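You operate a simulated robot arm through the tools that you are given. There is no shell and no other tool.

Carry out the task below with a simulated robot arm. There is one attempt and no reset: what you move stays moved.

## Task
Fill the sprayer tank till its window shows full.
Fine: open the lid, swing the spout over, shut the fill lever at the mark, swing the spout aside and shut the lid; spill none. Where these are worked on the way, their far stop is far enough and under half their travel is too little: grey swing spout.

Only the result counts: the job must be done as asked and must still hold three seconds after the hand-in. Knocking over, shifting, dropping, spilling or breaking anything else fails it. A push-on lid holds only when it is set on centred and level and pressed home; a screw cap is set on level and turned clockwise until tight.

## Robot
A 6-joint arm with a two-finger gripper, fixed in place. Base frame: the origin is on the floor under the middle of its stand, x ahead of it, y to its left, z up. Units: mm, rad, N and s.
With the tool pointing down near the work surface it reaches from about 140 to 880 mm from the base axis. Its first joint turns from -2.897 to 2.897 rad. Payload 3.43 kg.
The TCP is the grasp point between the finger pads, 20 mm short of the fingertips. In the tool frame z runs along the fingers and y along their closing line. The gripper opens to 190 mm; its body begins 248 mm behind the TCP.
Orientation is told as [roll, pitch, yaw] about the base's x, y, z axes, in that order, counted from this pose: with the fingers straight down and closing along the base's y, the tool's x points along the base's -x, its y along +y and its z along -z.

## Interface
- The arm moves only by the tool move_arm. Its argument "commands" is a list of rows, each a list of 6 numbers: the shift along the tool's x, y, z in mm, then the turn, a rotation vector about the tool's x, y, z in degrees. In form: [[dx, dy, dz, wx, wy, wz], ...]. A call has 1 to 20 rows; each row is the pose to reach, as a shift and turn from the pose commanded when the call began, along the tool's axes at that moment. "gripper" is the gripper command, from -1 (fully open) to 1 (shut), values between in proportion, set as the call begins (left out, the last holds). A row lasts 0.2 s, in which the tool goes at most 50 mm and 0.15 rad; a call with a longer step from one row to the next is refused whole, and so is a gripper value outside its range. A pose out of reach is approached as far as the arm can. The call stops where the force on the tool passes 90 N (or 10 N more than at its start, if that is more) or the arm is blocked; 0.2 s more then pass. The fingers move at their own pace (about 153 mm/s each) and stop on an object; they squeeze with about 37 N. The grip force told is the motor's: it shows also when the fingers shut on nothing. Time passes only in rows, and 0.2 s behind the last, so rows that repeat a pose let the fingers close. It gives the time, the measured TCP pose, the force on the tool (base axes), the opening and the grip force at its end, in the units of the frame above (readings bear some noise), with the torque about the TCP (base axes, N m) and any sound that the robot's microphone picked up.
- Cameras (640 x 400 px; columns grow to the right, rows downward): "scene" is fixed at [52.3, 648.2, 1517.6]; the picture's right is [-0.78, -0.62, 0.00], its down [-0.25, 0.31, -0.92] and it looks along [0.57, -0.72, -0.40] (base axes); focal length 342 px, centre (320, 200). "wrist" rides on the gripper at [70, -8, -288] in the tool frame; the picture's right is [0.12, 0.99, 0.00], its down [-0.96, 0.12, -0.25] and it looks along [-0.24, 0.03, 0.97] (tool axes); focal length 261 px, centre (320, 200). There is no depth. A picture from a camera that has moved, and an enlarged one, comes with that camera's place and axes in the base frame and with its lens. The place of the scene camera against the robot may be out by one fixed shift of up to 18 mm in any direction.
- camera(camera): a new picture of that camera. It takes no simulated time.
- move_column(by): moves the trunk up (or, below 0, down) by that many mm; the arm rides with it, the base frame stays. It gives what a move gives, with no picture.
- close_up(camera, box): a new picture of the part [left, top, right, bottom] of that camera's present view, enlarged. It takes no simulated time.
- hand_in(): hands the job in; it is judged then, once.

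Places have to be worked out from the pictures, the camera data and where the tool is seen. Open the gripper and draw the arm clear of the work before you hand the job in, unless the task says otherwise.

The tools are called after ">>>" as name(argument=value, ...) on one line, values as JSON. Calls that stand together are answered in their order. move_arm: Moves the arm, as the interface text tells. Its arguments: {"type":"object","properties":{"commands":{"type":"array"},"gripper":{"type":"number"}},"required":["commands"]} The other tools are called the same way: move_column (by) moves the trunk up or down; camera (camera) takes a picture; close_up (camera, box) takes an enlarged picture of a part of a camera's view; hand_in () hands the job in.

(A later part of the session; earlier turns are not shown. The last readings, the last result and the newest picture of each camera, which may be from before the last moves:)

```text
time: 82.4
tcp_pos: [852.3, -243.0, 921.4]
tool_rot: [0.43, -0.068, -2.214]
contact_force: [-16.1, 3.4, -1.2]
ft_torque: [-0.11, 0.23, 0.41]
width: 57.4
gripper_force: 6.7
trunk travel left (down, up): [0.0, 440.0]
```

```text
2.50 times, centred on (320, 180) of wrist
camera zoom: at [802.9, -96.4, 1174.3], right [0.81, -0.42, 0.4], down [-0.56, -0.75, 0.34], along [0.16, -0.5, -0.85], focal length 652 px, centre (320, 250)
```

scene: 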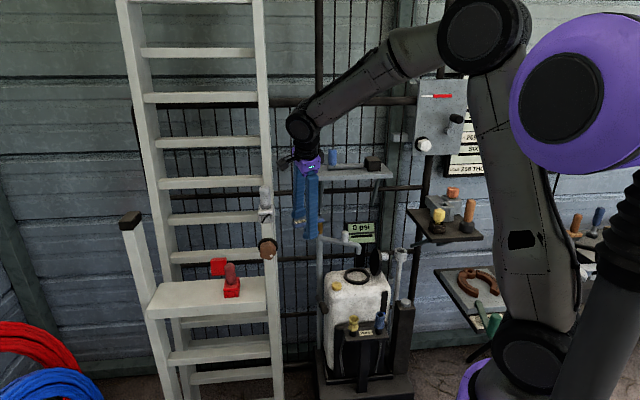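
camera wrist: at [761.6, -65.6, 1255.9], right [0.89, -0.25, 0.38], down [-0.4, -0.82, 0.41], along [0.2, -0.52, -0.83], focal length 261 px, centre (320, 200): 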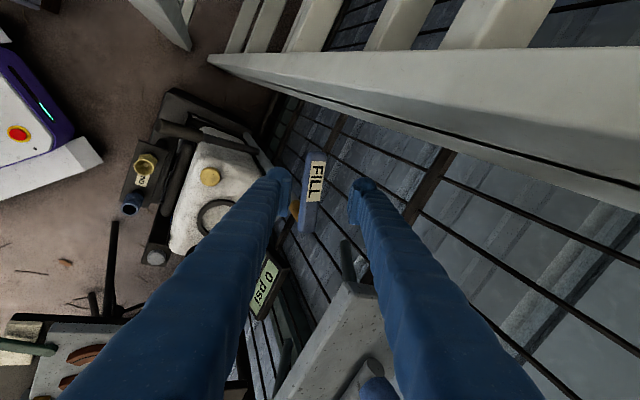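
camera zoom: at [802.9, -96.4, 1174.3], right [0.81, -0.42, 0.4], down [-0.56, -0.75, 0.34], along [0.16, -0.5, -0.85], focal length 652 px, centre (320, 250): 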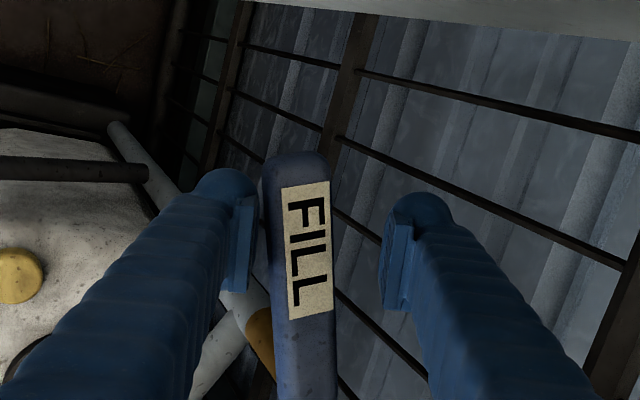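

Flow has stopped, display reads FULL, lever is against its closed stop. I back the finger off the bar and check it stays shut.

>>> move_arm(commands=[[0, -6, 0, 0, 0, 0], [0, -10, -4, 0, 0, 0]], gripper=0.3)

>>> close_up(camera="wrist", box=[240, 100, 400, 260])

>>> close_up(camera="scene", box=[340, 220, 400, 315])

```text
time: 83.0
tcp_pos: [847.6, -235.9, 923.4]
tool_rot: [0.434, -0.068, -2.213]
contact_force: [-0.2, -0.1, -0.1]
ft_torque: [-0.02, 0.01, 0.01]
width: 66.5
gripper_force: 0.0
trunk travel left (down, up): [0.0, 440.0]
```

```text
2.50 times, centred on (320, 180) of wrist
camera zoom: at [796.9, -90.5, 1174.3], right [0.81, -0.42, 0.41], down [-0.56, -0.75, 0.34], along [0.16, -0.5, -0.85], focal length 652 px, centre (320, 250)
```

zoom: 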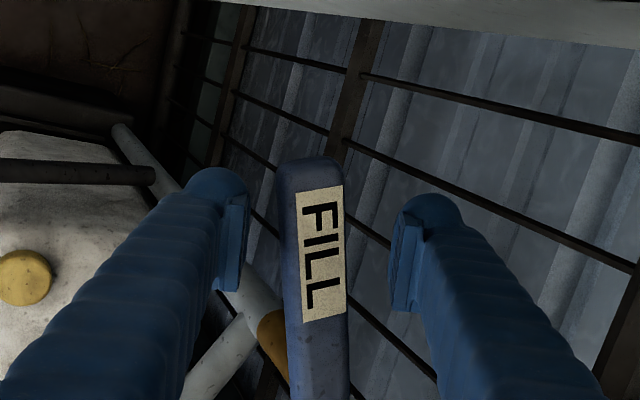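

```text
4.21 times, centred on (370, 268) of scene
camera zoom: at [52.3, 648.2, 1517.6], right [-0.78, -0.62, 0.0], down [-0.25, 0.31, -0.92], along [0.57, -0.72, -0.4], focal length 1440 px, centre (110, -84)
```

zoom: 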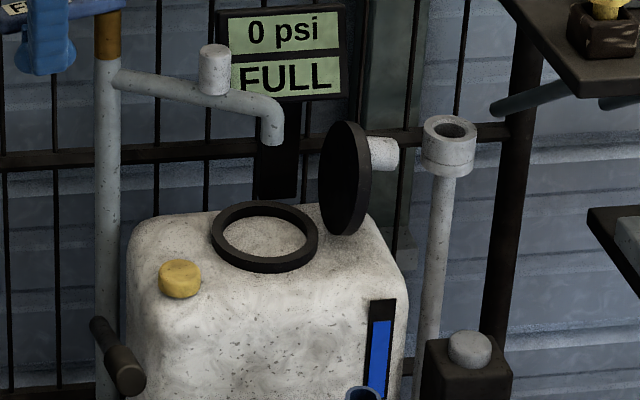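

The lever holds shut and nothing drips; display FULL. I retreat from the lever along the tool axis.

>>> move_arm(commands=[[0, 0, -30, 0, 0, 0], [0, 0, -60, 0, 0, 0], [0, 0, -92, 0, 0, 0]])

```text
time: 83.8
tcp_pos: [820.1, -209.3, 1004.8]
tool_rot: [0.432, -0.067, -2.214]
contact_force: [-0.2, 0.2, 0.3]
ft_torque: [0.03, 0.05, 0.01]
width: 66.5
gripper_force: 0.1
trunk travel left (down, up): [0.0, 440.0]
```

Now I back away from the wall while rotating the tool back about its axis (-81°) for the spout knob.

>>> move_arm(commands=[[1.2, -9, -3.7, 0, 0, -7.4], [2.4, -18, -7.4, 0, 0, -14.8], [3.7, -27, -11.1, 0, 0, -22.1], [4.9, -36, -14.8, 0, 0, -29.5], [6.1, -45, -18.5, 0, 0, -36.8], [7.3, -54, -22.3, 0, 0, -44.2], [8.5, -63, -26, 0, 0, -51.6], [9.7, -72, -29.7, 0, 0, -58.9], [11, -81, -33.4, 0, 0, -66.3], [12.2, -90, -37.1, 0, 0, -73.7], [13.4, -98.8, -40.8, 0, 0, -81]])

>>> camera(camera="wrist")

```text
time: 86.2
tcp_pos: [740.1, -134.1, 1001.1]
tool_rot: [-0.001, -0.438, -0.781]
contact_force: [-0.8, 0.0, -0.2]
ft_torque: [0.04, 0.02, 0.02]
width: 66.7
gripper_force: 0.2
trunk travel left (down, up): [0.0, 440.0]
```

```text
taken
camera wrist: at [602.4, -9.7, 1231.8], right [0.62, 0.78, -0.05], down [0.63, -0.46, 0.63], along [0.47, -0.43, -0.77], focal length 261 px, centre (320, 200)
```

wrist: 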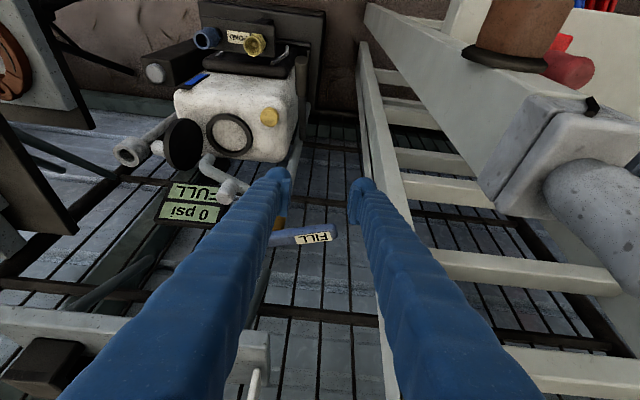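

Orientation restored. I move to the pre-standoff in front of the spout knob.

>>> move_arm(commands=[[7, -33, 13.5, 0, 0, 0], [14, -66, 27, 0, 0, 0], [21, -99, 40.5, 0, 0, 0], [28, -132, 54, 0, 0, 0], [35, -165.5, 67.5, 0, 0, 0]])

>>> close_up(camera="wrist", box=[220, 80, 420, 260])

```text
time: 87.4
tcp_pos: [621.5, -247.4, 926.4]
tool_rot: [-0.002, -0.439, -0.785]
contact_force: [0.0, 0.0, -0.2]
ft_torque: [-0.08, 0.03, -0.02]
width: 66.4
gripper_force: 0.1
trunk travel left (down, up): [0.0, 440.0]
```

```text
2.22 times, centred on (320, 170) of wrist
camera zoom: at [484.1, -123.1, 1155.8], right [0.63, 0.78, -0.05], down [0.62, -0.46, 0.63], along [0.47, -0.43, -0.77], focal length 579 px, centre (320, 267)
```

zoom: 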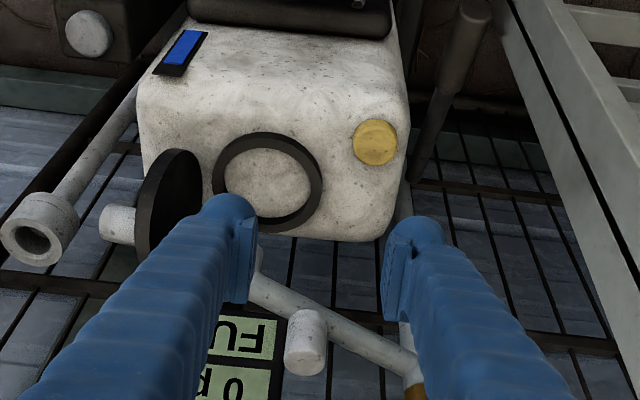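

Knob seen at ~(707,-336). I approach over it and then down along the tool axis to straddle it.

>>> move_arm(commands=[[-29, -0.7, 15.8, 0, 0, 0], [-58, -1.4, 31.5, 0, 0, 0], [-86.8, -2, 47.3, 0, 0, 0], [-86.8, -2, 77, 0, 0, 0], [-86.8, -2, 97, 0, 0, 0], [-86.8, -2, 106, 0, 0, 0]])

>>> close_up(camera="wrist", box=[220, 80, 420, 260])

>>> close_up(camera="scene", box=[285, 190, 385, 290])

```text
time: 88.8
tcp_pos: [709.4, -338.7, 866.1]
tool_rot: [-0.001, -0.436, -0.782]
contact_force: [0.0, -0.3, 0.2]
ft_torque: [-0.02, 0.01, 0.01]
width: 66.5
gripper_force: 0.2
trunk travel left (down, up): [0.0, 440.0]
```

```text
2.22 times, centred on (320, 170) of wrist
camera zoom: at [572.0, -214.3, 1096.2], right [0.63, 0.78, -0.05], down [0.62, -0.46, 0.63], along [0.47, -0.43, -0.77], focal length 579 px, centre (320, 267)
```

zoom: 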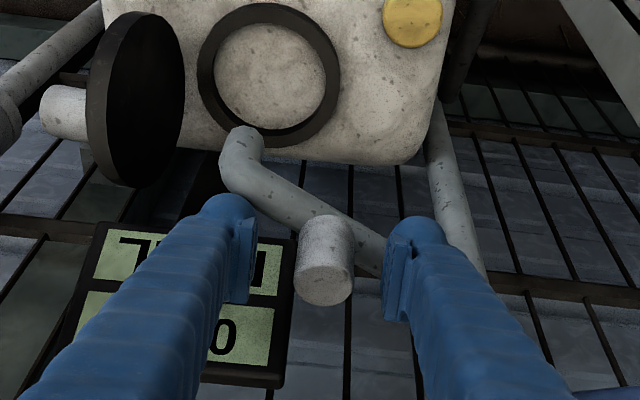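

```text
4.00 times, centred on (335, 240) of scene
camera zoom: at [52.3, 648.2, 1517.6], right [-0.78, -0.62, 0.0], down [-0.25, 0.31, -0.92], along [0.57, -0.72, -0.4], focal length 1368 px, centre (260, 40)
```

zoom: 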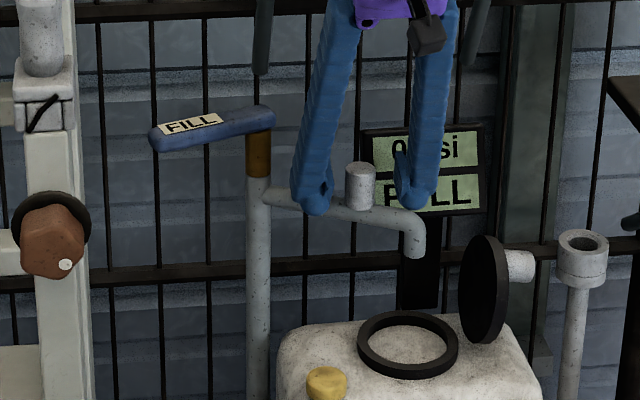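

Straddling the knob again. I close the gripper on it.

>>> move_arm(commands=[[0, 0, 0, 0, 0, 0], [0, 0, 0, 0, 0, 0], [0, 0, 0, 0, 0, 0]], gripper=1)

```text
time: 89.6
tcp_pos: [712.4, -337.6, 869.4]
tool_rot: [0.001, -0.441, -0.784]
contact_force: [17.8, 4.7, 16.2]
ft_torque: [-0.03, -0.22, -0.15]
width: 28.5
gripper_force: 44.5
trunk travel left (down, up): [0.0, 440.0]
```

Gripped. I swing the spout back clockwise, first 35°.

>>> move_arm(commands=[[4.8, 6.1, -5.5, 0, 0, 0], [11.5, 11, -8.7, 0, 0, 0], [18, 16.4, -11.8, 0, 0, 0], [23.9, 22.4, -14.6, 0, 0, 0], [29.4, 29, -17.1, 0, 0, 0], [34.3, 36.2, -19.4, 0, 0, 0], [38.7, 43.7, -21.4, 0, 0, 0]])

>>> close_up(camera="scene", box=[285, 190, 385, 290])

```text
time: 91.2
tcp_pos: [704.1, -277.7, 867.7]
tool_rot: [-0.005, -0.435, -0.785]
contact_force: [-11.2, 1.7, 7.2]
ft_torque: [0.03, 0.33, -0.06]
width: 28.5
gripper_force: 44.8
trunk travel left (down, up): [0.0, 440.0]
```

```text
4.00 times, centred on (335, 240) of scene
camera zoom: at [52.3, 648.2, 1517.6], right [-0.78, -0.62, 0.0], down [-0.25, 0.31, -0.92], along [0.57, -0.72, -0.4], focal length 1368 px, centre (260, 40)
```

zoom: 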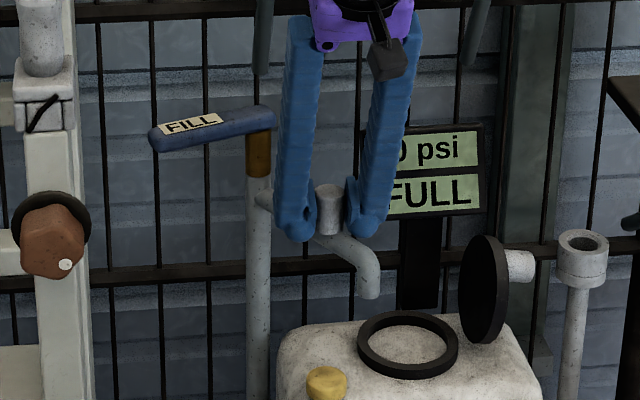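

Swinging back smoothly. I continue to its original side position.

>>> move_arm(commands=[[3.7, 8, -1.8, 0, 0, 0], [6.8, 16.2, -3.2, 0, 0, 0], [9.2, 24.7, -4.4, 0, 0, 0], [11, 33.5, -5.2, 0, 0, 0], [11.9, 42.4, -5.7, 0, 0, 0], [12.3, 47, -5.8, 0, 0, 0]])

>>> close_up(camera="scene", box=[285, 190, 385, 290])

```text
time: 92.6
tcp_pos: [731.2, -234.0, 869.5]
tool_rot: [-0.002, -0.438, -0.784]
contact_force: [-0.7, -2.6, -13.7]
ft_torque: [-0.15, -0.05, -0.23]
width: 28.7
gripper_force: 44.9
trunk travel left (down, up): [0.0, 440.0]
```

```text
4.00 times, centred on (335, 240) of scene
camera zoom: at [52.3, 648.2, 1517.6], right [-0.78, -0.62, 0.0], down [-0.25, 0.31, -0.92], along [0.57, -0.72, -0.4], focal length 1368 px, centre (260, 40)
```

zoom: 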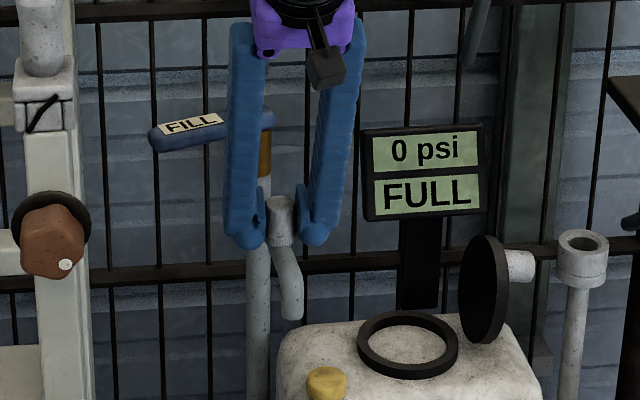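

The spout is back within ~2 mm of its original spot; I push it a few mm more to its home stop, then release.

>>> move_arm(commands=[[0, 2.5, 0, 0, 0, 0], [0, 5, 0, 0, 0, 0]])

>>> move_arm(commands=[[0, -2, 0, 0, 0, 0], [0, -2, 0, 0, 0, 0]], gripper=0.3)

>>> close_up(camera="scene", box=[285, 190, 385, 290])

```text
time: 93.2
tcp_pos: [734.1, -230.2, 868.2]
tool_rot: [-0.004, -0.437, -0.784]
contact_force: [-6.5, -14.4, -6.1]
ft_torque: [-0.34, -0.02, 0.01]
width: 28.4
gripper_force: 44.2
trunk travel left (down, up): [0.0, 440.0]
```

```text
time: 93.8
tcp_pos: [732.6, -230.6, 870.6]
tool_rot: [-0.003, -0.438, -0.783]
contact_force: [0.4, -0.7, -0.2]
ft_torque: [-0.01, -0.01, 0.02]
width: 66.4
gripper_force: 0.1
trunk travel left (down, up): [0.0, 440.0]
```

```text
4.00 times, centred on (335, 240) of scene
camera zoom: at [52.3, 648.2, 1517.6], right [-0.78, -0.62, 0.0], down [-0.25, 0.31, -0.92], along [0.57, -0.72, -0.4], focal length 1368 px, centre (260, 40)
```

zoom: 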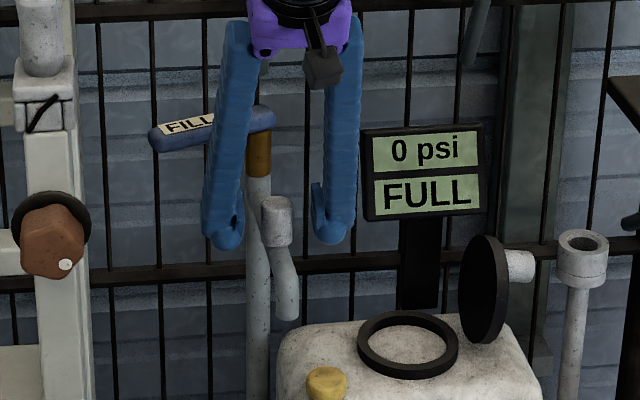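

Spout is back at its home stop. I retreat from it and close the fingers on the way, heading to the -u side of the open lid.

>>> move_arm(commands=[[0, 0, -30, 0, 0, 0], [0, 0, -60, 0, 0, 0], [30, 0, -74, 0, 0, 0], [60, 0, -88, 0, 0, 0], [90.5, 0, -102.4, 0, 0, 0]])

>>> move_arm(commands=[[0, 0, 0, 0, 0, 0]], gripper=1)

>>> camera(camera="wrist")

```text
time: 95.0
tcp_pos: [643.6, -143.5, 924.3]
tool_rot: [-0.001, -0.436, -0.786]
contact_force: [0.0, -0.1, 0.8]
ft_torque: [0.08, 0.01, 0.04]
width: 66.4
gripper_force: 0.0
trunk travel left (down, up): [0.0, 440.0]
```

```text
time: 95.4
tcp_pos: [644.1, -143.4, 924.5]
tool_rot: [-0.003, -0.437, -0.784]
contact_force: [1.1, 0.3, -0.5]
ft_torque: [-0.02, 0.03, -0.01]
width: 0.0
gripper_force: 34.6
trunk travel left (down, up): [0.0, 440.0]
```

```text
taken
camera wrist: at [507.3, -18.0, 1154.2], right [0.63, 0.78, -0.05], down [0.62, -0.46, 0.63], along [0.47, -0.43, -0.77], focal length 261 px, centre (320, 200)
```

wrist: 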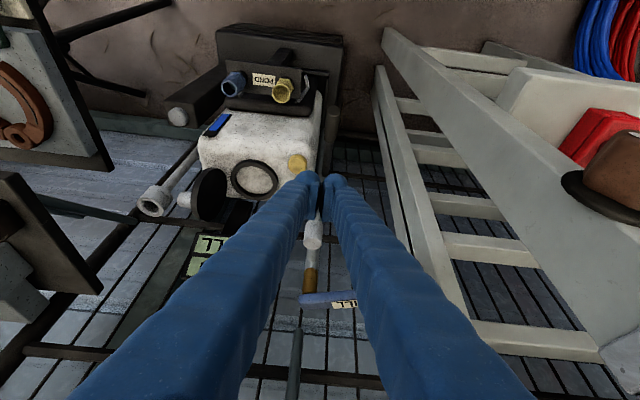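

Fingers closed. I move across in front of the tank to the -u side (staying at n≈560).

>>> move_arm(commands=[[3.6, -45, 8.5, 0, 0, 0], [7.1, -90, 17, 0, 0, 0], [10.7, -135, 25.5, 0, 0, 0], [14.2, -180, 34, 0, 0, 0], [17.8, -225, 42.5, 0, 0, 0], [21.3, -270, 51, 0, 0, 0], [24.9, -314, 59.5, 0, 0, 0]])

>>> camera(camera="wrist")

>>> camera(camera="scene")

```text
time: 97.0
tcp_pos: [422.8, -368.9, 864.5]
tool_rot: [-0.001, -0.439, -0.785]
contact_force: [1.1, 1.3, 0.5]
ft_torque: [-0.08, 0.03, -0.05]
width: 0.0
gripper_force: 34.0
trunk travel left (down, up): [0.0, 440.0]
```

```text
taken
camera wrist: at [284.3, -243.4, 1093.5], right [0.63, 0.78, -0.05], down [0.62, -0.46, 0.63], along [0.47, -0.43, -0.77], focal length 261 px, centre (320, 200)
```

wrist: 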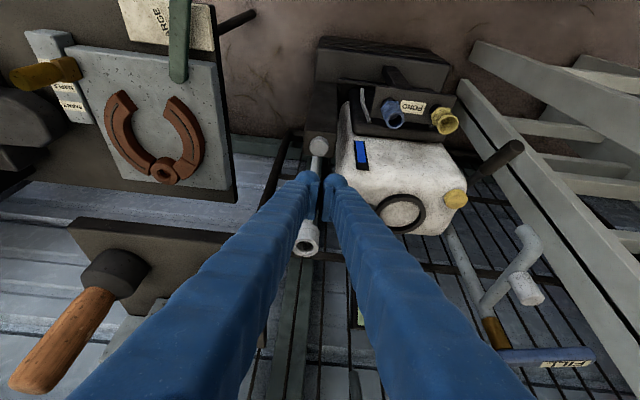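

```text
taken
```

scene: 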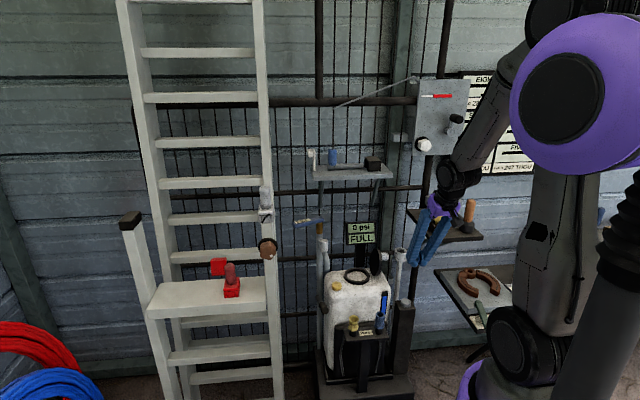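

I approach the -u side of the lid's knob, keeping in front of the grey cup post.

>>> move_arm(commands=[[-19, 1.2, 34, 0, 0, 0], [-38, 2.4, 69, 0, 0, 0], [-57, 3.6, 103, 0, 0, 0], [-75.5, 4.7, 137.5, 0, 0, 0]])

>>> close_up(camera="wrist", box=[220, 80, 420, 260])

>>> close_up(camera="scene", box=[330, 210, 420, 300])

```text
time: 98.0
tcp_pos: [506.8, -451.5, 763.5]
tool_rot: [0.053, -0.409, -0.96]
contact_force: [-0.9, -0.4, 0.0]
ft_torque: [0.01, 0.02, 0.0]
width: 0.0
gripper_force: 34.3
trunk travel left (down, up): [0.0, 440.0]
```

```text
2.22 times, centred on (320, 170) of wrist
camera zoom: at [385.2, -319.5, 997.9], right [0.74, 0.68, 0.0], down [0.53, -0.58, 0.61], along [0.42, -0.45, -0.79], focal length 579 px, centre (320, 267)
```

zoom: 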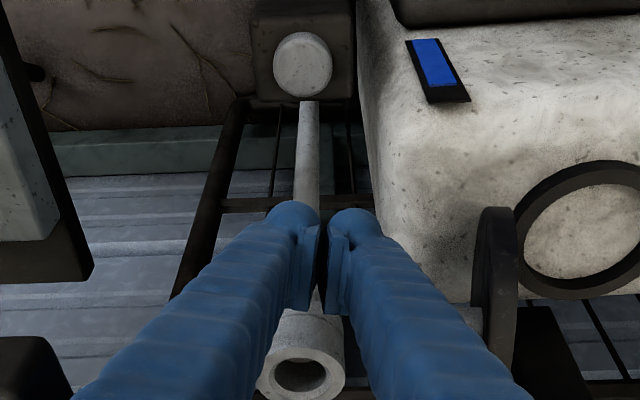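

```text
4.44 times, centred on (375, 255) of scene
camera zoom: at [52.3, 648.2, 1517.6], right [-0.78, -0.62, 0.0], down [-0.25, 0.31, -0.92], along [0.57, -0.72, -0.4], focal length 1520 px, centre (76, -44)
```

zoom: 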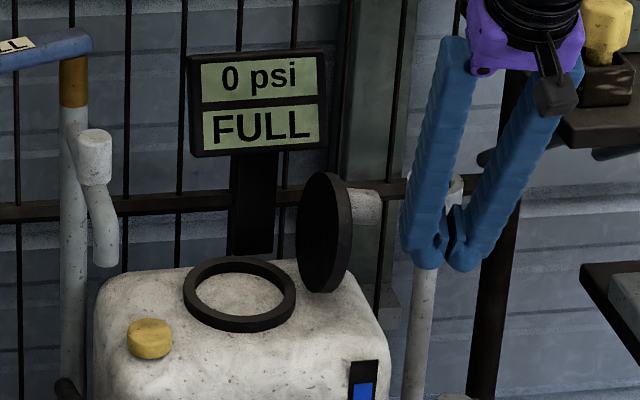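

The tool's orientation deviated (yaw -55° instead of -45°), so something limits the arm here. I check the whole scene.

>>> camera(camera="scene")

>>> move_arm(commands=[[0, 0, 0, 0, 0, 0]])

```text
taken
```

scene: 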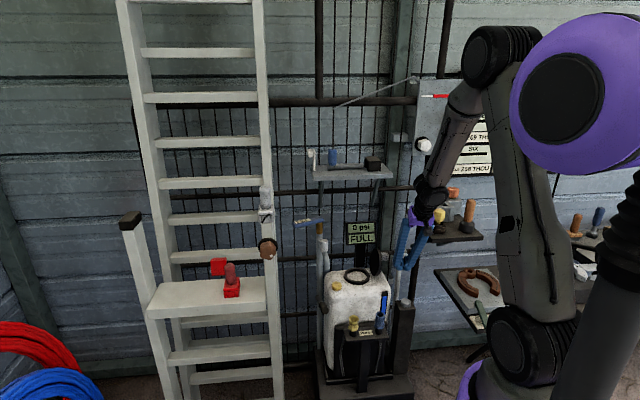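

```text
time: 98.4
tcp_pos: [514.7, -453.4, 766.4]
tool_rot: [0.075, -0.425, -0.98]
contact_force: [0.4, -0.1, -0.3]
ft_torque: [0.04, 0.1, 0.05]
width: 0.0
gripper_force: 34.5
trunk travel left (down, up): [0.0, 440.0]
```

The position is reached but the wrist is near its limit at 25° tilt. I reduce the tilt to ~15° here, which is still clear of the shelf.

>>> move_arm(commands=[[0, 0, 0, 0, 5, 0], [0, 0, 0, 0, 10, 0], [0, 0, 0, 0, 10, 0]])

>>> close_up(camera="wrist", box=[220, 80, 420, 260])

>>> close_up(camera="scene", box=[330, 210, 420, 300])

```text
time: 99.0
tcp_pos: [514.9, -475.9, 772.5]
tool_rot: [-0.07, -0.442, -0.737]
contact_force: [-12.5, 14.0, 6.5]
ft_torque: [-0.01, -0.24, -0.18]
width: 0.4
gripper_force: 34.3
out of reach, approached as far as the arm can: row 1, 2
trunk travel left (down, up): [0.0, 440.0]
stopped in row 2: the force on the tool passed its limit at 124 N (the readings are from after the stop); the commanded pose is now the measured one
```

```text
2.22 times, centred on (320, 170) of wrist
camera zoom: at [385.0, -341.7, 1000.0], right [0.61, 0.78, -0.12], down [0.66, -0.42, 0.63], along [0.45, -0.46, -0.77], focal length 579 px, centre (320, 267)
```

zoom: 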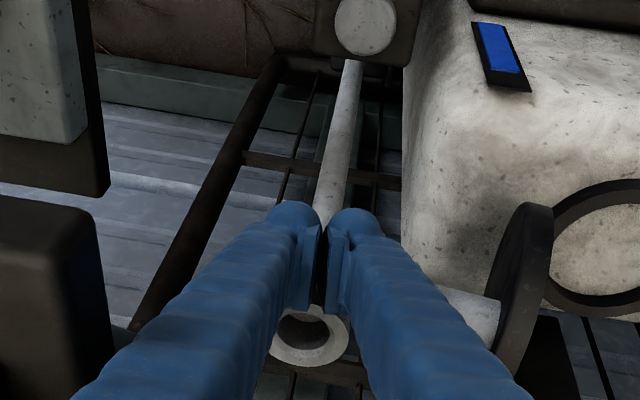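

```text
4.44 times, centred on (375, 255) of scene
camera zoom: at [52.3, 648.2, 1517.6], right [-0.78, -0.62, 0.0], down [-0.25, 0.31, -0.92], along [0.57, -0.72, -0.4], focal length 1520 px, centre (76, -44)
```

zoom: 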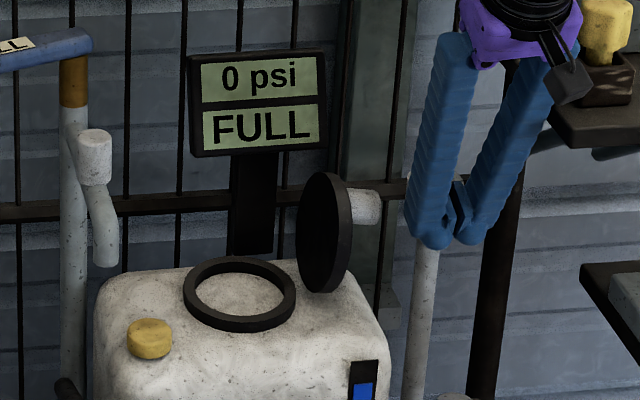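

The arm hit a wrist singularity and briefly pressed on something (likely the cup post). I back straight out up and away from the wall first.

>>> move_arm(commands=[[12.6, -1.1, -28.3, 0, 0, 0], [25, -2.3, -56.6, 0, 0, 0], [37.7, -3.4, -84.9, 0, 0, 0]])

>>> camera(camera="scene")

>>> close_up(camera="scene", box=[330, 210, 430, 310])

```text
time: 99.8
tcp_pos: [467.0, -428.7, 831.8]
tool_rot: [-0.072, -0.446, -0.738]
contact_force: [0.2, 0.2, 1.0]
ft_torque: [0.03, 0.02, 0.03]
width: 0.0
gripper_force: 34.7
trunk travel left (down, up): [0.0, 440.0]
```

```text
taken
```

scene: 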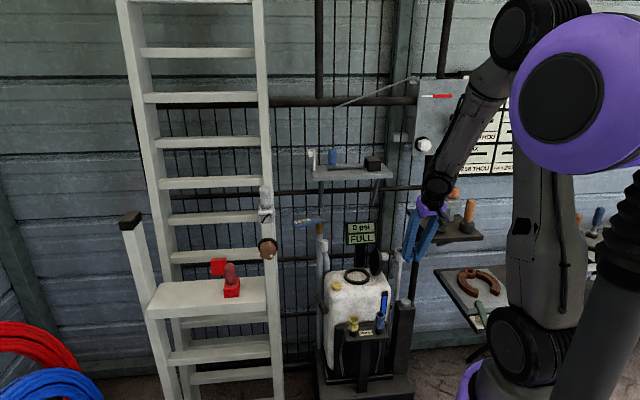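

```text
4.00 times, centred on (380, 260) of scene
camera zoom: at [52.3, 648.2, 1517.6], right [-0.78, -0.62, 0.0], down [-0.25, 0.31, -0.92], along [0.57, -0.72, -0.4], focal length 1368 px, centre (80, -40)
```

zoom: 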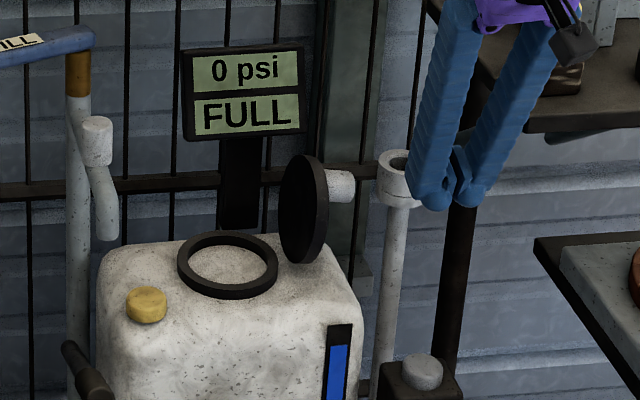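

The cup post hasn't moved. I reduce the tilt to ~14° here in free space (away from the singularity) before approaching again.

>>> move_arm(commands=[[0, 0, 0, -1.4, 3.8, 0.9], [0, 0, 0, -2.7, 7.6, 1.8], [0, 0, 0, -4.1, 11.4, 2.7]])

```text
time: 100.3
tcp_pos: [458.2, -441.8, 833.6]
tool_rot: [-0.1, -0.374, -0.709]
contact_force: [15.9, 7.3, -7.3]
ft_torque: [-0.57, 0.71, -0.49]
width: 0.1
gripper_force: 34.4
out of reach, approached as far as the arm can: row 1
trunk travel left (down, up): [0.0, 440.0]
stopped in row 2: the force on the tool passed its limit at 101 N (the readings are from after the stop); the commanded pose is now the measured one
```

It stopped again with a force spike; I look for what is touching.

>>> camera(camera="wrist")

>>> camera(camera="scene")

>>> close_up(camera="scene", box=[390, 130, 500, 270])

```text
taken
camera wrist: at [342.4, -316.8, 1074.7], right [0.59, 0.8, -0.14], down [0.71, -0.42, 0.57], along [0.4, -0.43, -0.81], focal length 261 px, centre (320, 200)
```

wrist: 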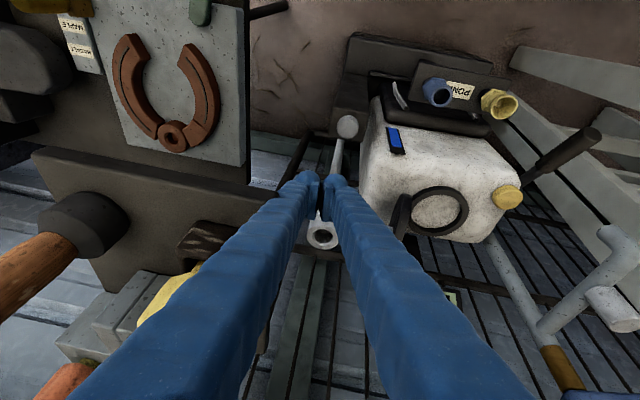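

```text
taken
```

scene: 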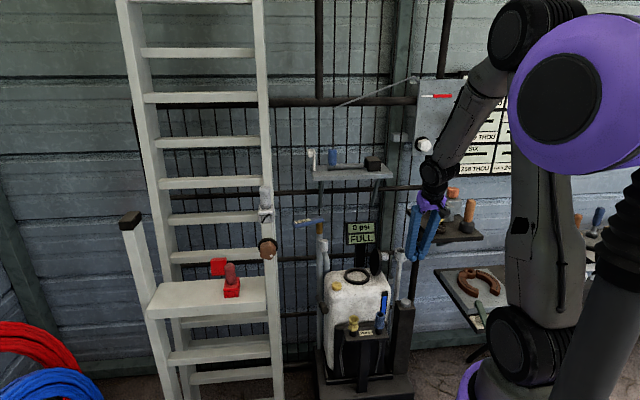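

```text
2.86 times, centred on (445, 200) of scene
camera zoom: at [52.3, 648.2, 1517.6], right [-0.78, -0.62, 0.0], down [-0.25, 0.31, -0.92], along [0.57, -0.72, -0.4], focal length 977 px, centre (-37, 200)
```

zoom: 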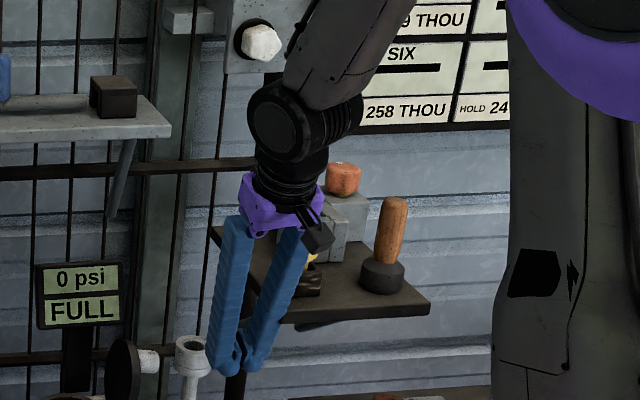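

Nothing obvious is touching; the readings may be from the arm's own motion near the singularity. I hold one step and re-read.

>>> move_arm(commands=[[0, 0, 0, 0, 0, 0], [0, 0, 0, 0, 0, 0]])

```text
time: 100.9
tcp_pos: [457.8, -443.1, 833.1]
tool_rot: [-0.101, -0.37, -0.711]
contact_force: [23.3, 19.2, -3.4]
ft_torque: [-1.26, 1.33, -1.13]
width: 0.0
gripper_force: 33.9
trunk travel left (down, up): [0.0, 440.0]
```

The steady 30 N toward +u shows the left finger is leaning on the corner of the side shelf (items on it haven't moved). I move off to +u at once, then retreat and straighten the tool.

>>> move_arm(commands=[[0, 20, 0, 0, 0, 0], [0, 40, -5, 0, 0, 0], [14, 75, -20, -1.2, 4.2, 0.8], [28, 110, -35, -2.3, 8.5, 1.7], [42, 140, -50, -3.5, 12.7, 2.5], [56, 168, -63, -4.6, 17, 3.4], [69.2, 194.8, -76.4, -5.8, 21.2, 4.2]])

>>> camera(camera="scene")

```text
time: 102.5
tcp_pos: [521.8, -232.7, 860.5]
tool_rot: [0.018, -0.002, -0.801]
contact_force: [-0.2, 0.2, -0.1]
ft_torque: [0.02, -0.02, 0.04]
width: 0.1
gripper_force: 34.3
trunk travel left (down, up): [0.0, 440.0]
```

```text
taken
```

scene: 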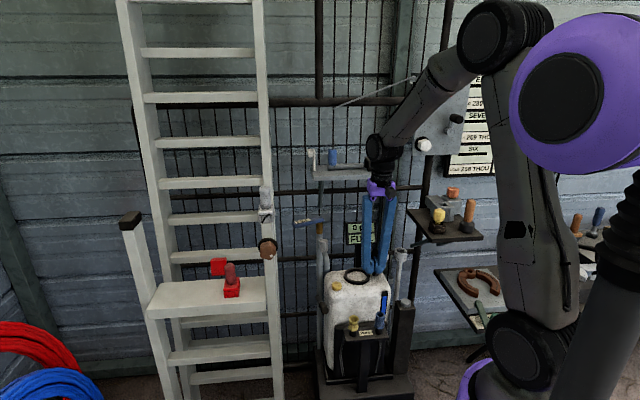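

Free and vertical again, and side-shelf items are unchanged. I re-yaw by -88° so the fingers are slim along u for closing the lid.

>>> move_arm(commands=[[0, 0, 0, 0, 0, -7.3], [0, 0, 0, 0, 0, -14.6], [0, 0, 0, 0, 0, -22], [0, 0, 0, 0, 0, -29.3], [0, 0, 0, 0, 0, -36.6], [0, 0, 0, 0, 0, -44], [0, 0, 0, 0, 0, -51.3], [0, 0, 0, 0, 0, -58.6], [0, 0, 0, 0, 0, -66], [0, 0, 0, 0, 0, -73.3], [0, 0, 0, 0, 0, -80.6], [0, 0, 0, -0.5, 0, -88]])

>>> camera(camera="wrist")

>>> close_up(camera="scene", box=[330, 210, 430, 310])

```text
time: 105.1
tcp_pos: [523.1, -234.3, 860.7]
tool_rot: [0.002, -0.025, 0.736]
contact_force: [-1.0, 0.2, 0.1]
ft_torque: [0.01, -0.04, 0.0]
width: 0.0
gripper_force: 34.3
trunk travel left (down, up): [0.0, 440.0]
```

```text
taken
camera wrist: at [471.8, -294.5, 1147.1], right [-0.76, 0.66, 0.0], down [0.63, 0.73, 0.27], along [0.18, 0.2, -0.96], focal length 261 px, centre (320, 200)
```

wrist: 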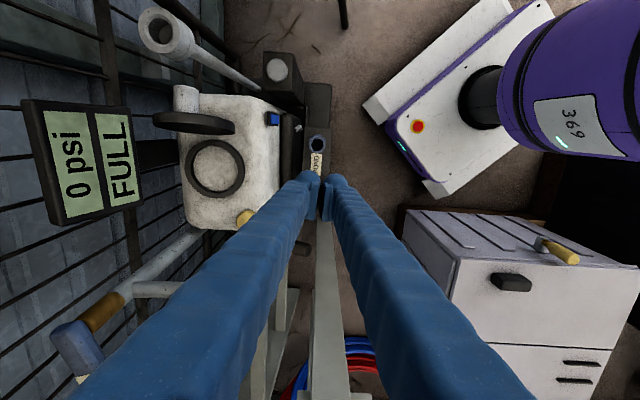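

```text
4.00 times, centred on (380, 260) of scene
camera zoom: at [52.3, 648.2, 1517.6], right [-0.78, -0.62, 0.0], down [-0.25, 0.31, -0.92], along [0.57, -0.72, -0.4], focal length 1368 px, centre (80, -40)
```

zoom: 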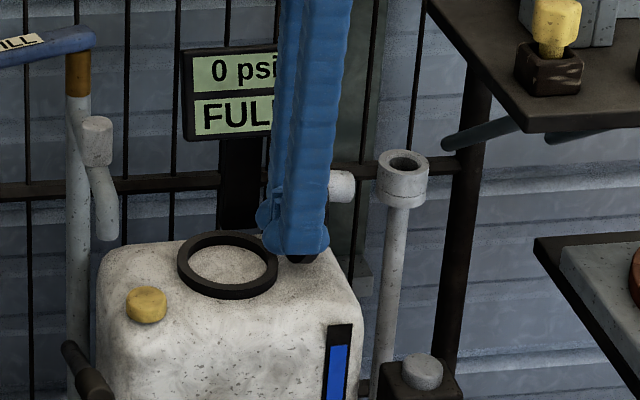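

From here I see the lid edge-on, knob at n≈730 and the cup at u≈27. There is a free pocket beside the knob (u≈88, n≈683) from which I can push the lid's top face toward +u. I move in front of it first.

>>> move_arm(commands=[[28, -17.5, 15, 3, 0.4, 0], [56, -35, 30, 6, 0.7, 0], [85, -52.5, 45.5, 9, 1.1, 0], [113, -70, 60.7, 12, 1.4, 0]])

>>> camera(camera="wrist")

```text
time: 106.1
tcp_pos: [488.3, -361.5, 794.5]
tool_rot: [-0.208, 0.0, 0.733]
contact_force: [-0.5, -0.1, -0.3]
ft_torque: [-0.05, 0.0, -0.03]
width: 0.1
gripper_force: 34.7
trunk travel left (down, up): [0.0, 440.0]
```

```text
taken
camera wrist: at [401.4, -371.1, 1077.9], right [-0.74, 0.64, -0.2], down [0.61, 0.77, 0.22], along [0.3, 0.04, -0.95], focal length 261 px, centre (320, 200)
```

wrist: 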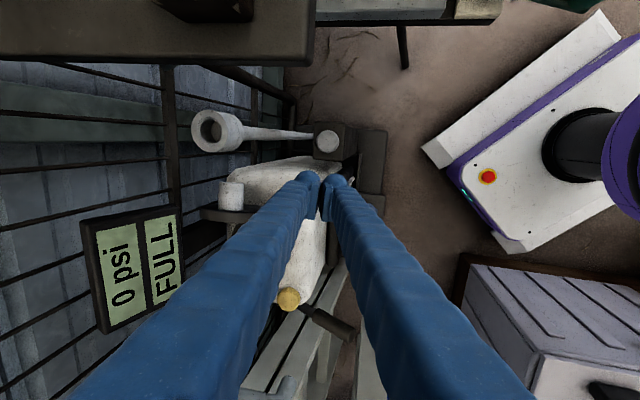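

I slide into the pocket beside the knob.

>>> move_arm(commands=[[-0.9, -24, 11.5, 0, 0, 0], [-1.7, -48, 23, 0, 0, 0], [-2.6, -72.2, 34.6, 0, 0, 0]])

>>> camera(camera="wrist")

>>> close_up(camera="scene", box=[330, 210, 430, 310])

```text
time: 106.9
tcp_pos: [541.5, -416.5, 776.3]
tool_rot: [-0.207, 0.0, 0.732]
contact_force: [-5.8, 5.5, 1.7]
ft_torque: [-0.08, -0.06, 0.14]
width: 0.1
gripper_force: 33.7
trunk travel left (down, up): [0.0, 440.0]
```

```text
taken
camera wrist: at [456.3, -426.2, 1059.4], right [-0.74, 0.64, -0.2], down [0.61, 0.76, 0.22], along [0.3, 0.04, -0.95], focal length 261 px, centre (320, 200)
```

wrist: 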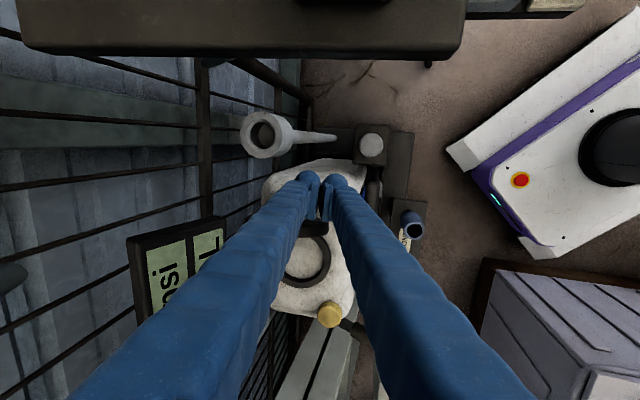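

```text
4.00 times, centred on (380, 260) of scene
camera zoom: at [52.3, 648.2, 1517.6], right [-0.78, -0.62, 0.0], down [-0.25, 0.31, -0.92], along [0.57, -0.72, -0.4], focal length 1368 px, centre (80, -40)
```

zoom: 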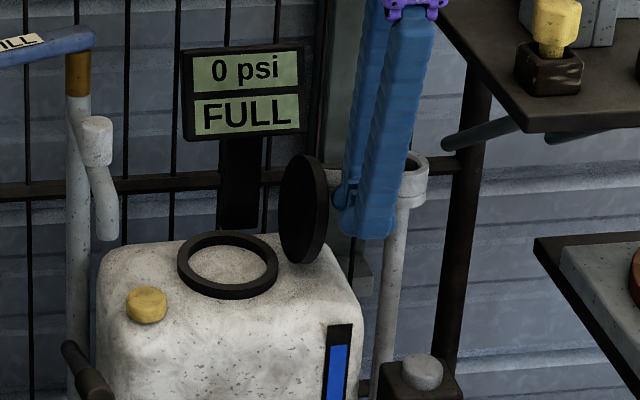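

The back finger just grazes the knob's side; I ease off 4 mm and start pushing the lid toward +u.

>>> move_arm(commands=[[0, 4, 0, 0, 0, 0], [-10, 4, 0, 0, 0, 0], [-20, 4, 0, 0, 0, 0], [-30, 4, 0, 0, 0, 0]])

>>> close_up(camera="scene", box=[330, 210, 430, 310])

>>> close_up(camera="wrist", box=[220, 100, 420, 280])

```text
time: 107.9
tcp_pos: [561.0, -394.9, 778.4]
tool_rot: [-0.208, 0.0, 0.732]
contact_force: [-0.1, -0.4, -0.8]
ft_torque: [0.0, -0.02, 0.01]
width: 0.0
gripper_force: 34.1
trunk travel left (down, up): [0.0, 440.0]
```

```text
4.00 times, centred on (380, 260) of scene
camera zoom: at [52.3, 648.2, 1517.6], right [-0.78, -0.62, 0.0], down [-0.25, 0.31, -0.92], along [0.57, -0.72, -0.4], focal length 1368 px, centre (80, -40)
```

zoom: 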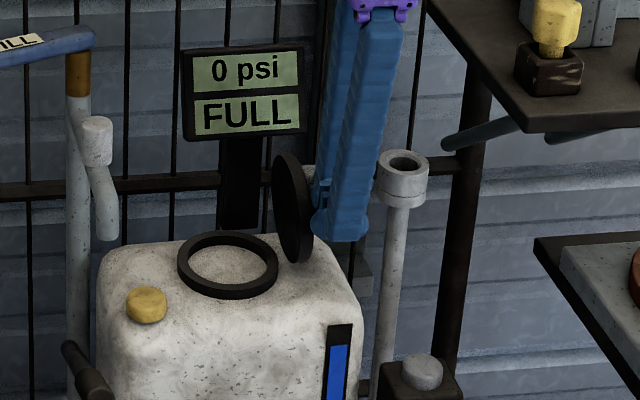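

```text
2.22 times, centred on (320, 190) of wrist
camera zoom: at [474.7, -404.7, 1059.8], right [-0.74, 0.64, -0.2], down [0.61, 0.77, 0.22], along [0.3, 0.04, -0.95], focal length 579 px, centre (320, 222)
```

zoom: 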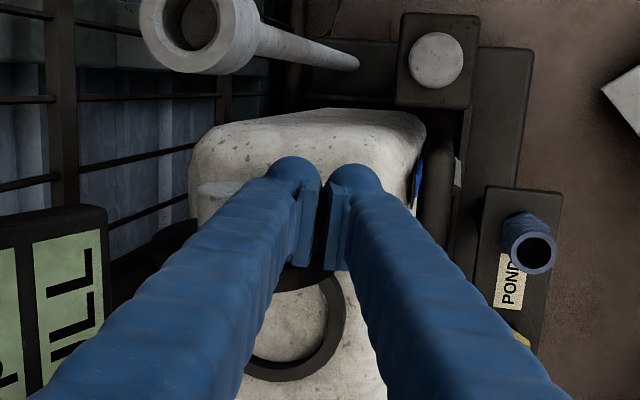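

The lid is swinging back with hardly any force. Continue pushing +u another 40 mm.

>>> move_arm(commands=[[-10, 0, 0, 0, 0, 0], [-20, 0, 0, 0, 0, 0], [-30, 0, 0, 0, 0, 0], [-40, 0, 0, 0, 0, 0]])

>>> close_up(camera="scene", box=[330, 210, 430, 310])

>>> close_up(camera="wrist", box=[220, 100, 420, 280])

```text
time: 108.9
tcp_pos: [588.9, -367.6, 774.7]
tool_rot: [-0.201, 0.003, 0.732]
contact_force: [-13.1, 8.6, -13.0]
ft_torque: [0.09, 0.33, 0.18]
width: 0.0
gripper_force: 34.6
trunk travel left (down, up): [0.0, 440.0]
```

```text
4.00 times, centred on (380, 260) of scene
camera zoom: at [52.3, 648.2, 1517.6], right [-0.78, -0.62, 0.0], down [-0.25, 0.31, -0.92], along [0.57, -0.72, -0.4], focal length 1368 px, centre (80, -40)
```

zoom: 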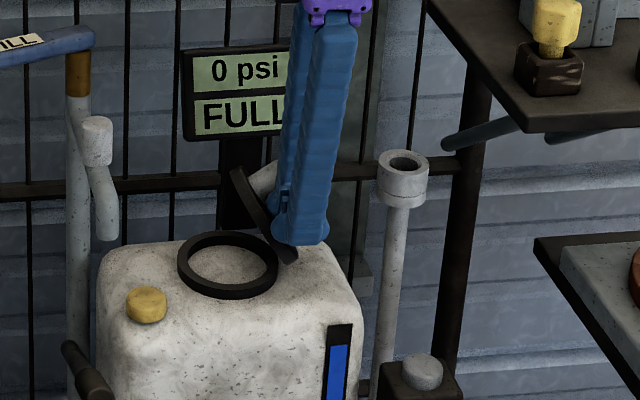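

```text
2.22 times, centred on (320, 190) of wrist
camera zoom: at [503.6, -377.7, 1058.1], right [-0.74, 0.64, -0.2], down [0.61, 0.76, 0.22], along [0.29, 0.04, -0.96], focal length 579 px, centre (320, 222)
```

zoom: 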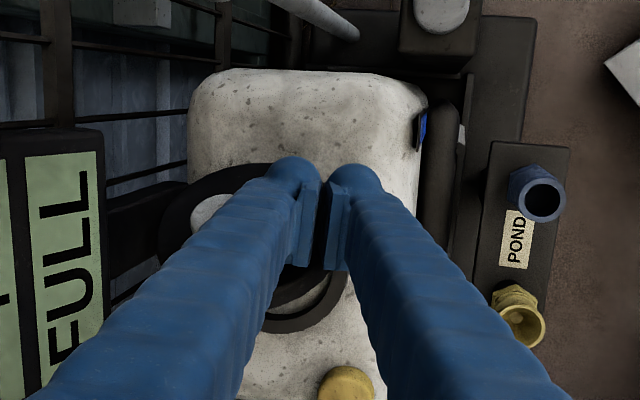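

Lid at ~60°. I ease 3 mm toward -n (it rubs the knob) and keep pushing.

>>> move_arm(commands=[[-6, 4, 0, 0, 0, 0], [-14, 4, 0, 0, 0, 0], [-22, 4, 0, 0, 0, 0], [-30, 4, 0, 0, 0, 0]])

>>> close_up(camera="scene", box=[330, 210, 430, 310])

```text
time: 109.9
tcp_pos: [610.6, -344.7, 775.6]
tool_rot: [-0.209, 0.0, 0.734]
contact_force: [-12.5, 10.0, -5.2]
ft_torque: [0.18, 0.15, 0.03]
width: 0.1
gripper_force: 33.7
trunk travel left (down, up): [0.0, 440.0]
```

```text
4.00 times, centred on (380, 260) of scene
camera zoom: at [52.3, 648.2, 1517.6], right [-0.78, -0.62, 0.0], down [-0.25, 0.31, -0.92], along [0.57, -0.72, -0.4], focal length 1368 px, centre (80, -40)
```

zoom: 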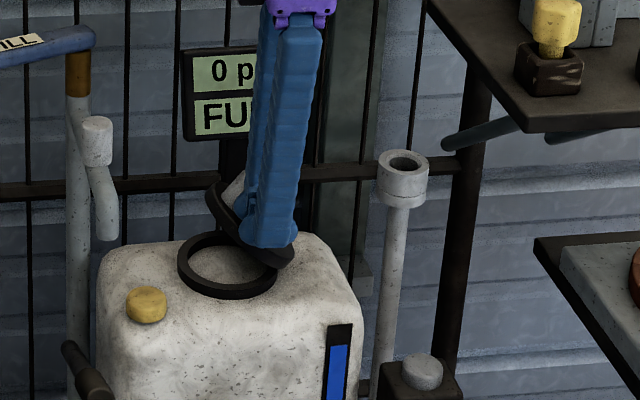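

Lid at ~43°. Now I follow the closing arc: +u and downward.

>>> move_arm(commands=[[-6, 1.2, 5.9, 0, 0, 0], [-12, 2.3, 10.8, 0, 0, 0], [-16, 3.5, 16.6, 0, 0, 0], [-20, 4.7, 22.5, 0, 0, 0]])

>>> close_up(camera="scene", box=[330, 210, 430, 310])

>>> close_up(camera="wrist", box=[220, 100, 420, 280])

```text
time: 110.9
tcp_pos: [625.1, -329.9, 752.7]
tool_rot: [-0.207, -0.001, 0.731]
contact_force: [-9.0, 25.6, 9.3]
ft_torque: [-0.04, -0.3, 0.66]
width: 0.0
gripper_force: 34.3
trunk travel left (down, up): [0.0, 440.0]
```

```text
4.00 times, centred on (380, 260) of scene
camera zoom: at [52.3, 648.2, 1517.6], right [-0.78, -0.62, 0.0], down [-0.25, 0.31, -0.92], along [0.57, -0.72, -0.4], focal length 1368 px, centre (80, -40)
```

zoom: 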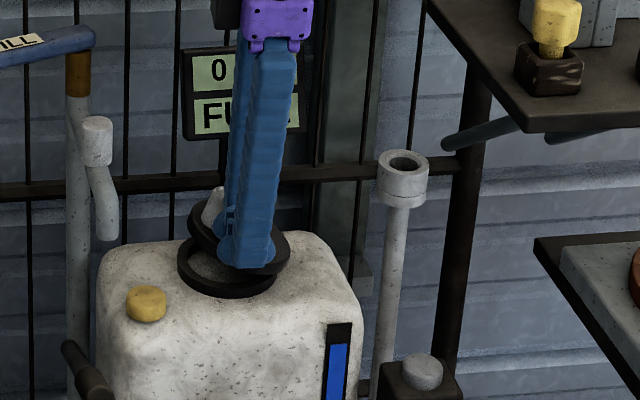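

```text
2.22 times, centred on (320, 190) of wrist
camera zoom: at [539.0, -339.6, 1036.7], right [-0.74, 0.64, -0.21], down [0.6, 0.77, 0.22], along [0.3, 0.04, -0.95], focal length 579 px, centre (320, 222)
```

zoom: 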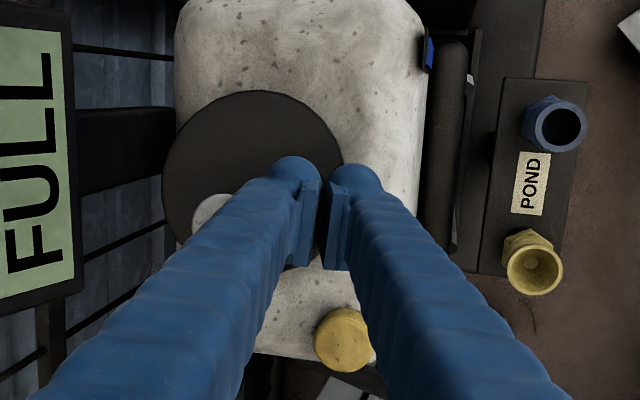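

Lid at ~22° but the finger is sliding off its front. I lift up, move over the knob's top and press it down from there.

>>> move_arm(commands=[[0, -6, -29, 0, 0, 0], [0, -13, -62, 0, 0, 0], [-3, -40, -56, 0, 0, 0], [-6, -67, -51, 0, 0, 0]])

>>> close_up(camera="scene", box=[330, 190, 410, 290])

>>> close_up(camera="wrist", box=[220, 100, 420, 280])

```text
time: 111.9
tcp_pos: [668.1, -369.7, 816.8]
tool_rot: [-0.207, 0.0, 0.733]
contact_force: [-1.6, 1.5, 0.8]
ft_torque: [-0.04, 0.03, -0.03]
width: 0.0
gripper_force: 34.5
trunk travel left (down, up): [0.0, 440.0]
```

```text
4.00 times, centred on (370, 240) of scene
camera zoom: at [52.3, 648.2, 1517.6], right [-0.78, -0.62, 0.0], down [-0.25, 0.31, -0.92], along [0.57, -0.72, -0.4], focal length 1368 px, centre (120, 40)
```

zoom: 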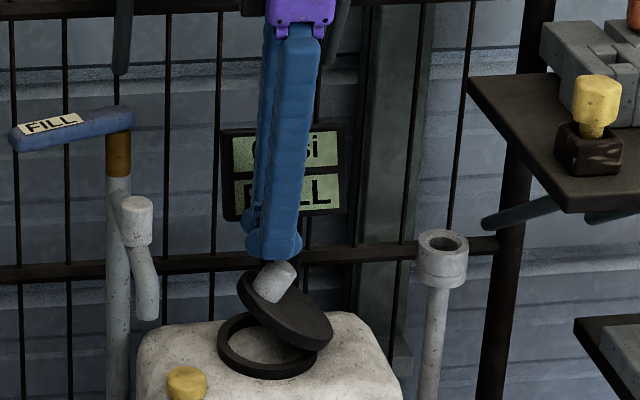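

```text
2.22 times, centred on (320, 190) of wrist
camera zoom: at [582.5, -379.1, 1099.1], right [-0.74, 0.64, -0.2], down [0.61, 0.77, 0.22], along [0.3, 0.04, -0.95], focal length 579 px, centre (320, 222)
```

zoom: 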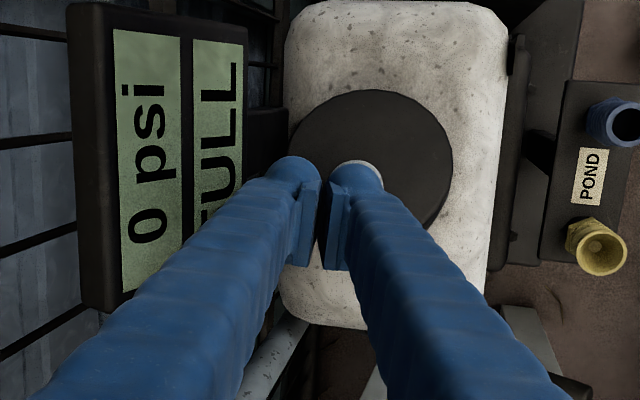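

The knob is just under the fingertips, ~20 mm toward -n. I shift -n and press down on it.

>>> move_arm(commands=[[0, 19.6, -4.1, 0, 0, 0], [0, 22.7, 10.6, 0, 0, 0], [-4, 25.8, 25.3, 0, 0, 0], [-8, 28.3, 37, 0, 0, 0]])

>>> close_up(camera="scene", box=[330, 190, 410, 290])

>>> close_up(camera="wrist", box=[220, 100, 420, 280])

```text
time: 112.9
tcp_pos: [659.3, -349.0, 774.0]
tool_rot: [-0.206, 0.001, 0.731]
contact_force: [0.1, -0.2, 1.3]
ft_torque: [0.02, 0.01, 0.03]
width: 0.0
gripper_force: 34.5
trunk travel left (down, up): [0.0, 440.0]
```

```text
4.00 times, centred on (370, 240) of scene
camera zoom: at [52.3, 648.2, 1517.6], right [-0.78, -0.62, 0.0], down [-0.25, 0.31, -0.92], along [0.57, -0.72, -0.4], focal length 1368 px, centre (120, 40)
```

zoom: 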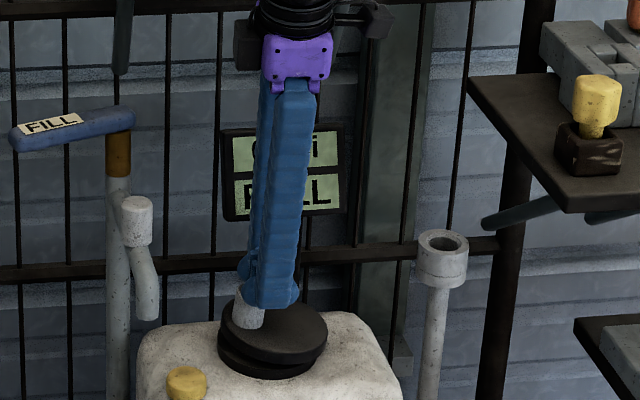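

```text
2.22 times, centred on (320, 190) of wrist
camera zoom: at [571.9, -359.5, 1056.9], right [-0.74, 0.64, -0.2], down [0.61, 0.76, 0.22], along [0.3, 0.04, -0.95], focal length 579 px, centre (320, 222)
```

zoom: 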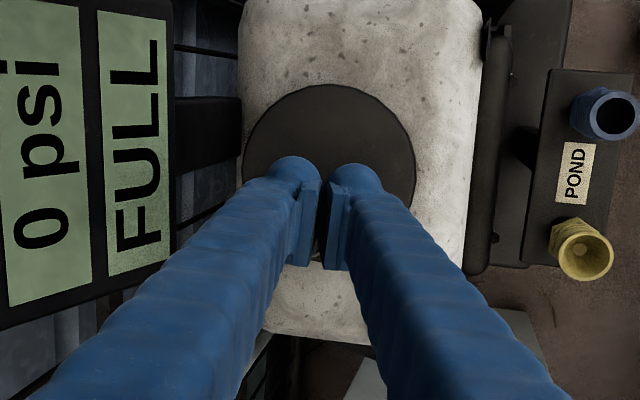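

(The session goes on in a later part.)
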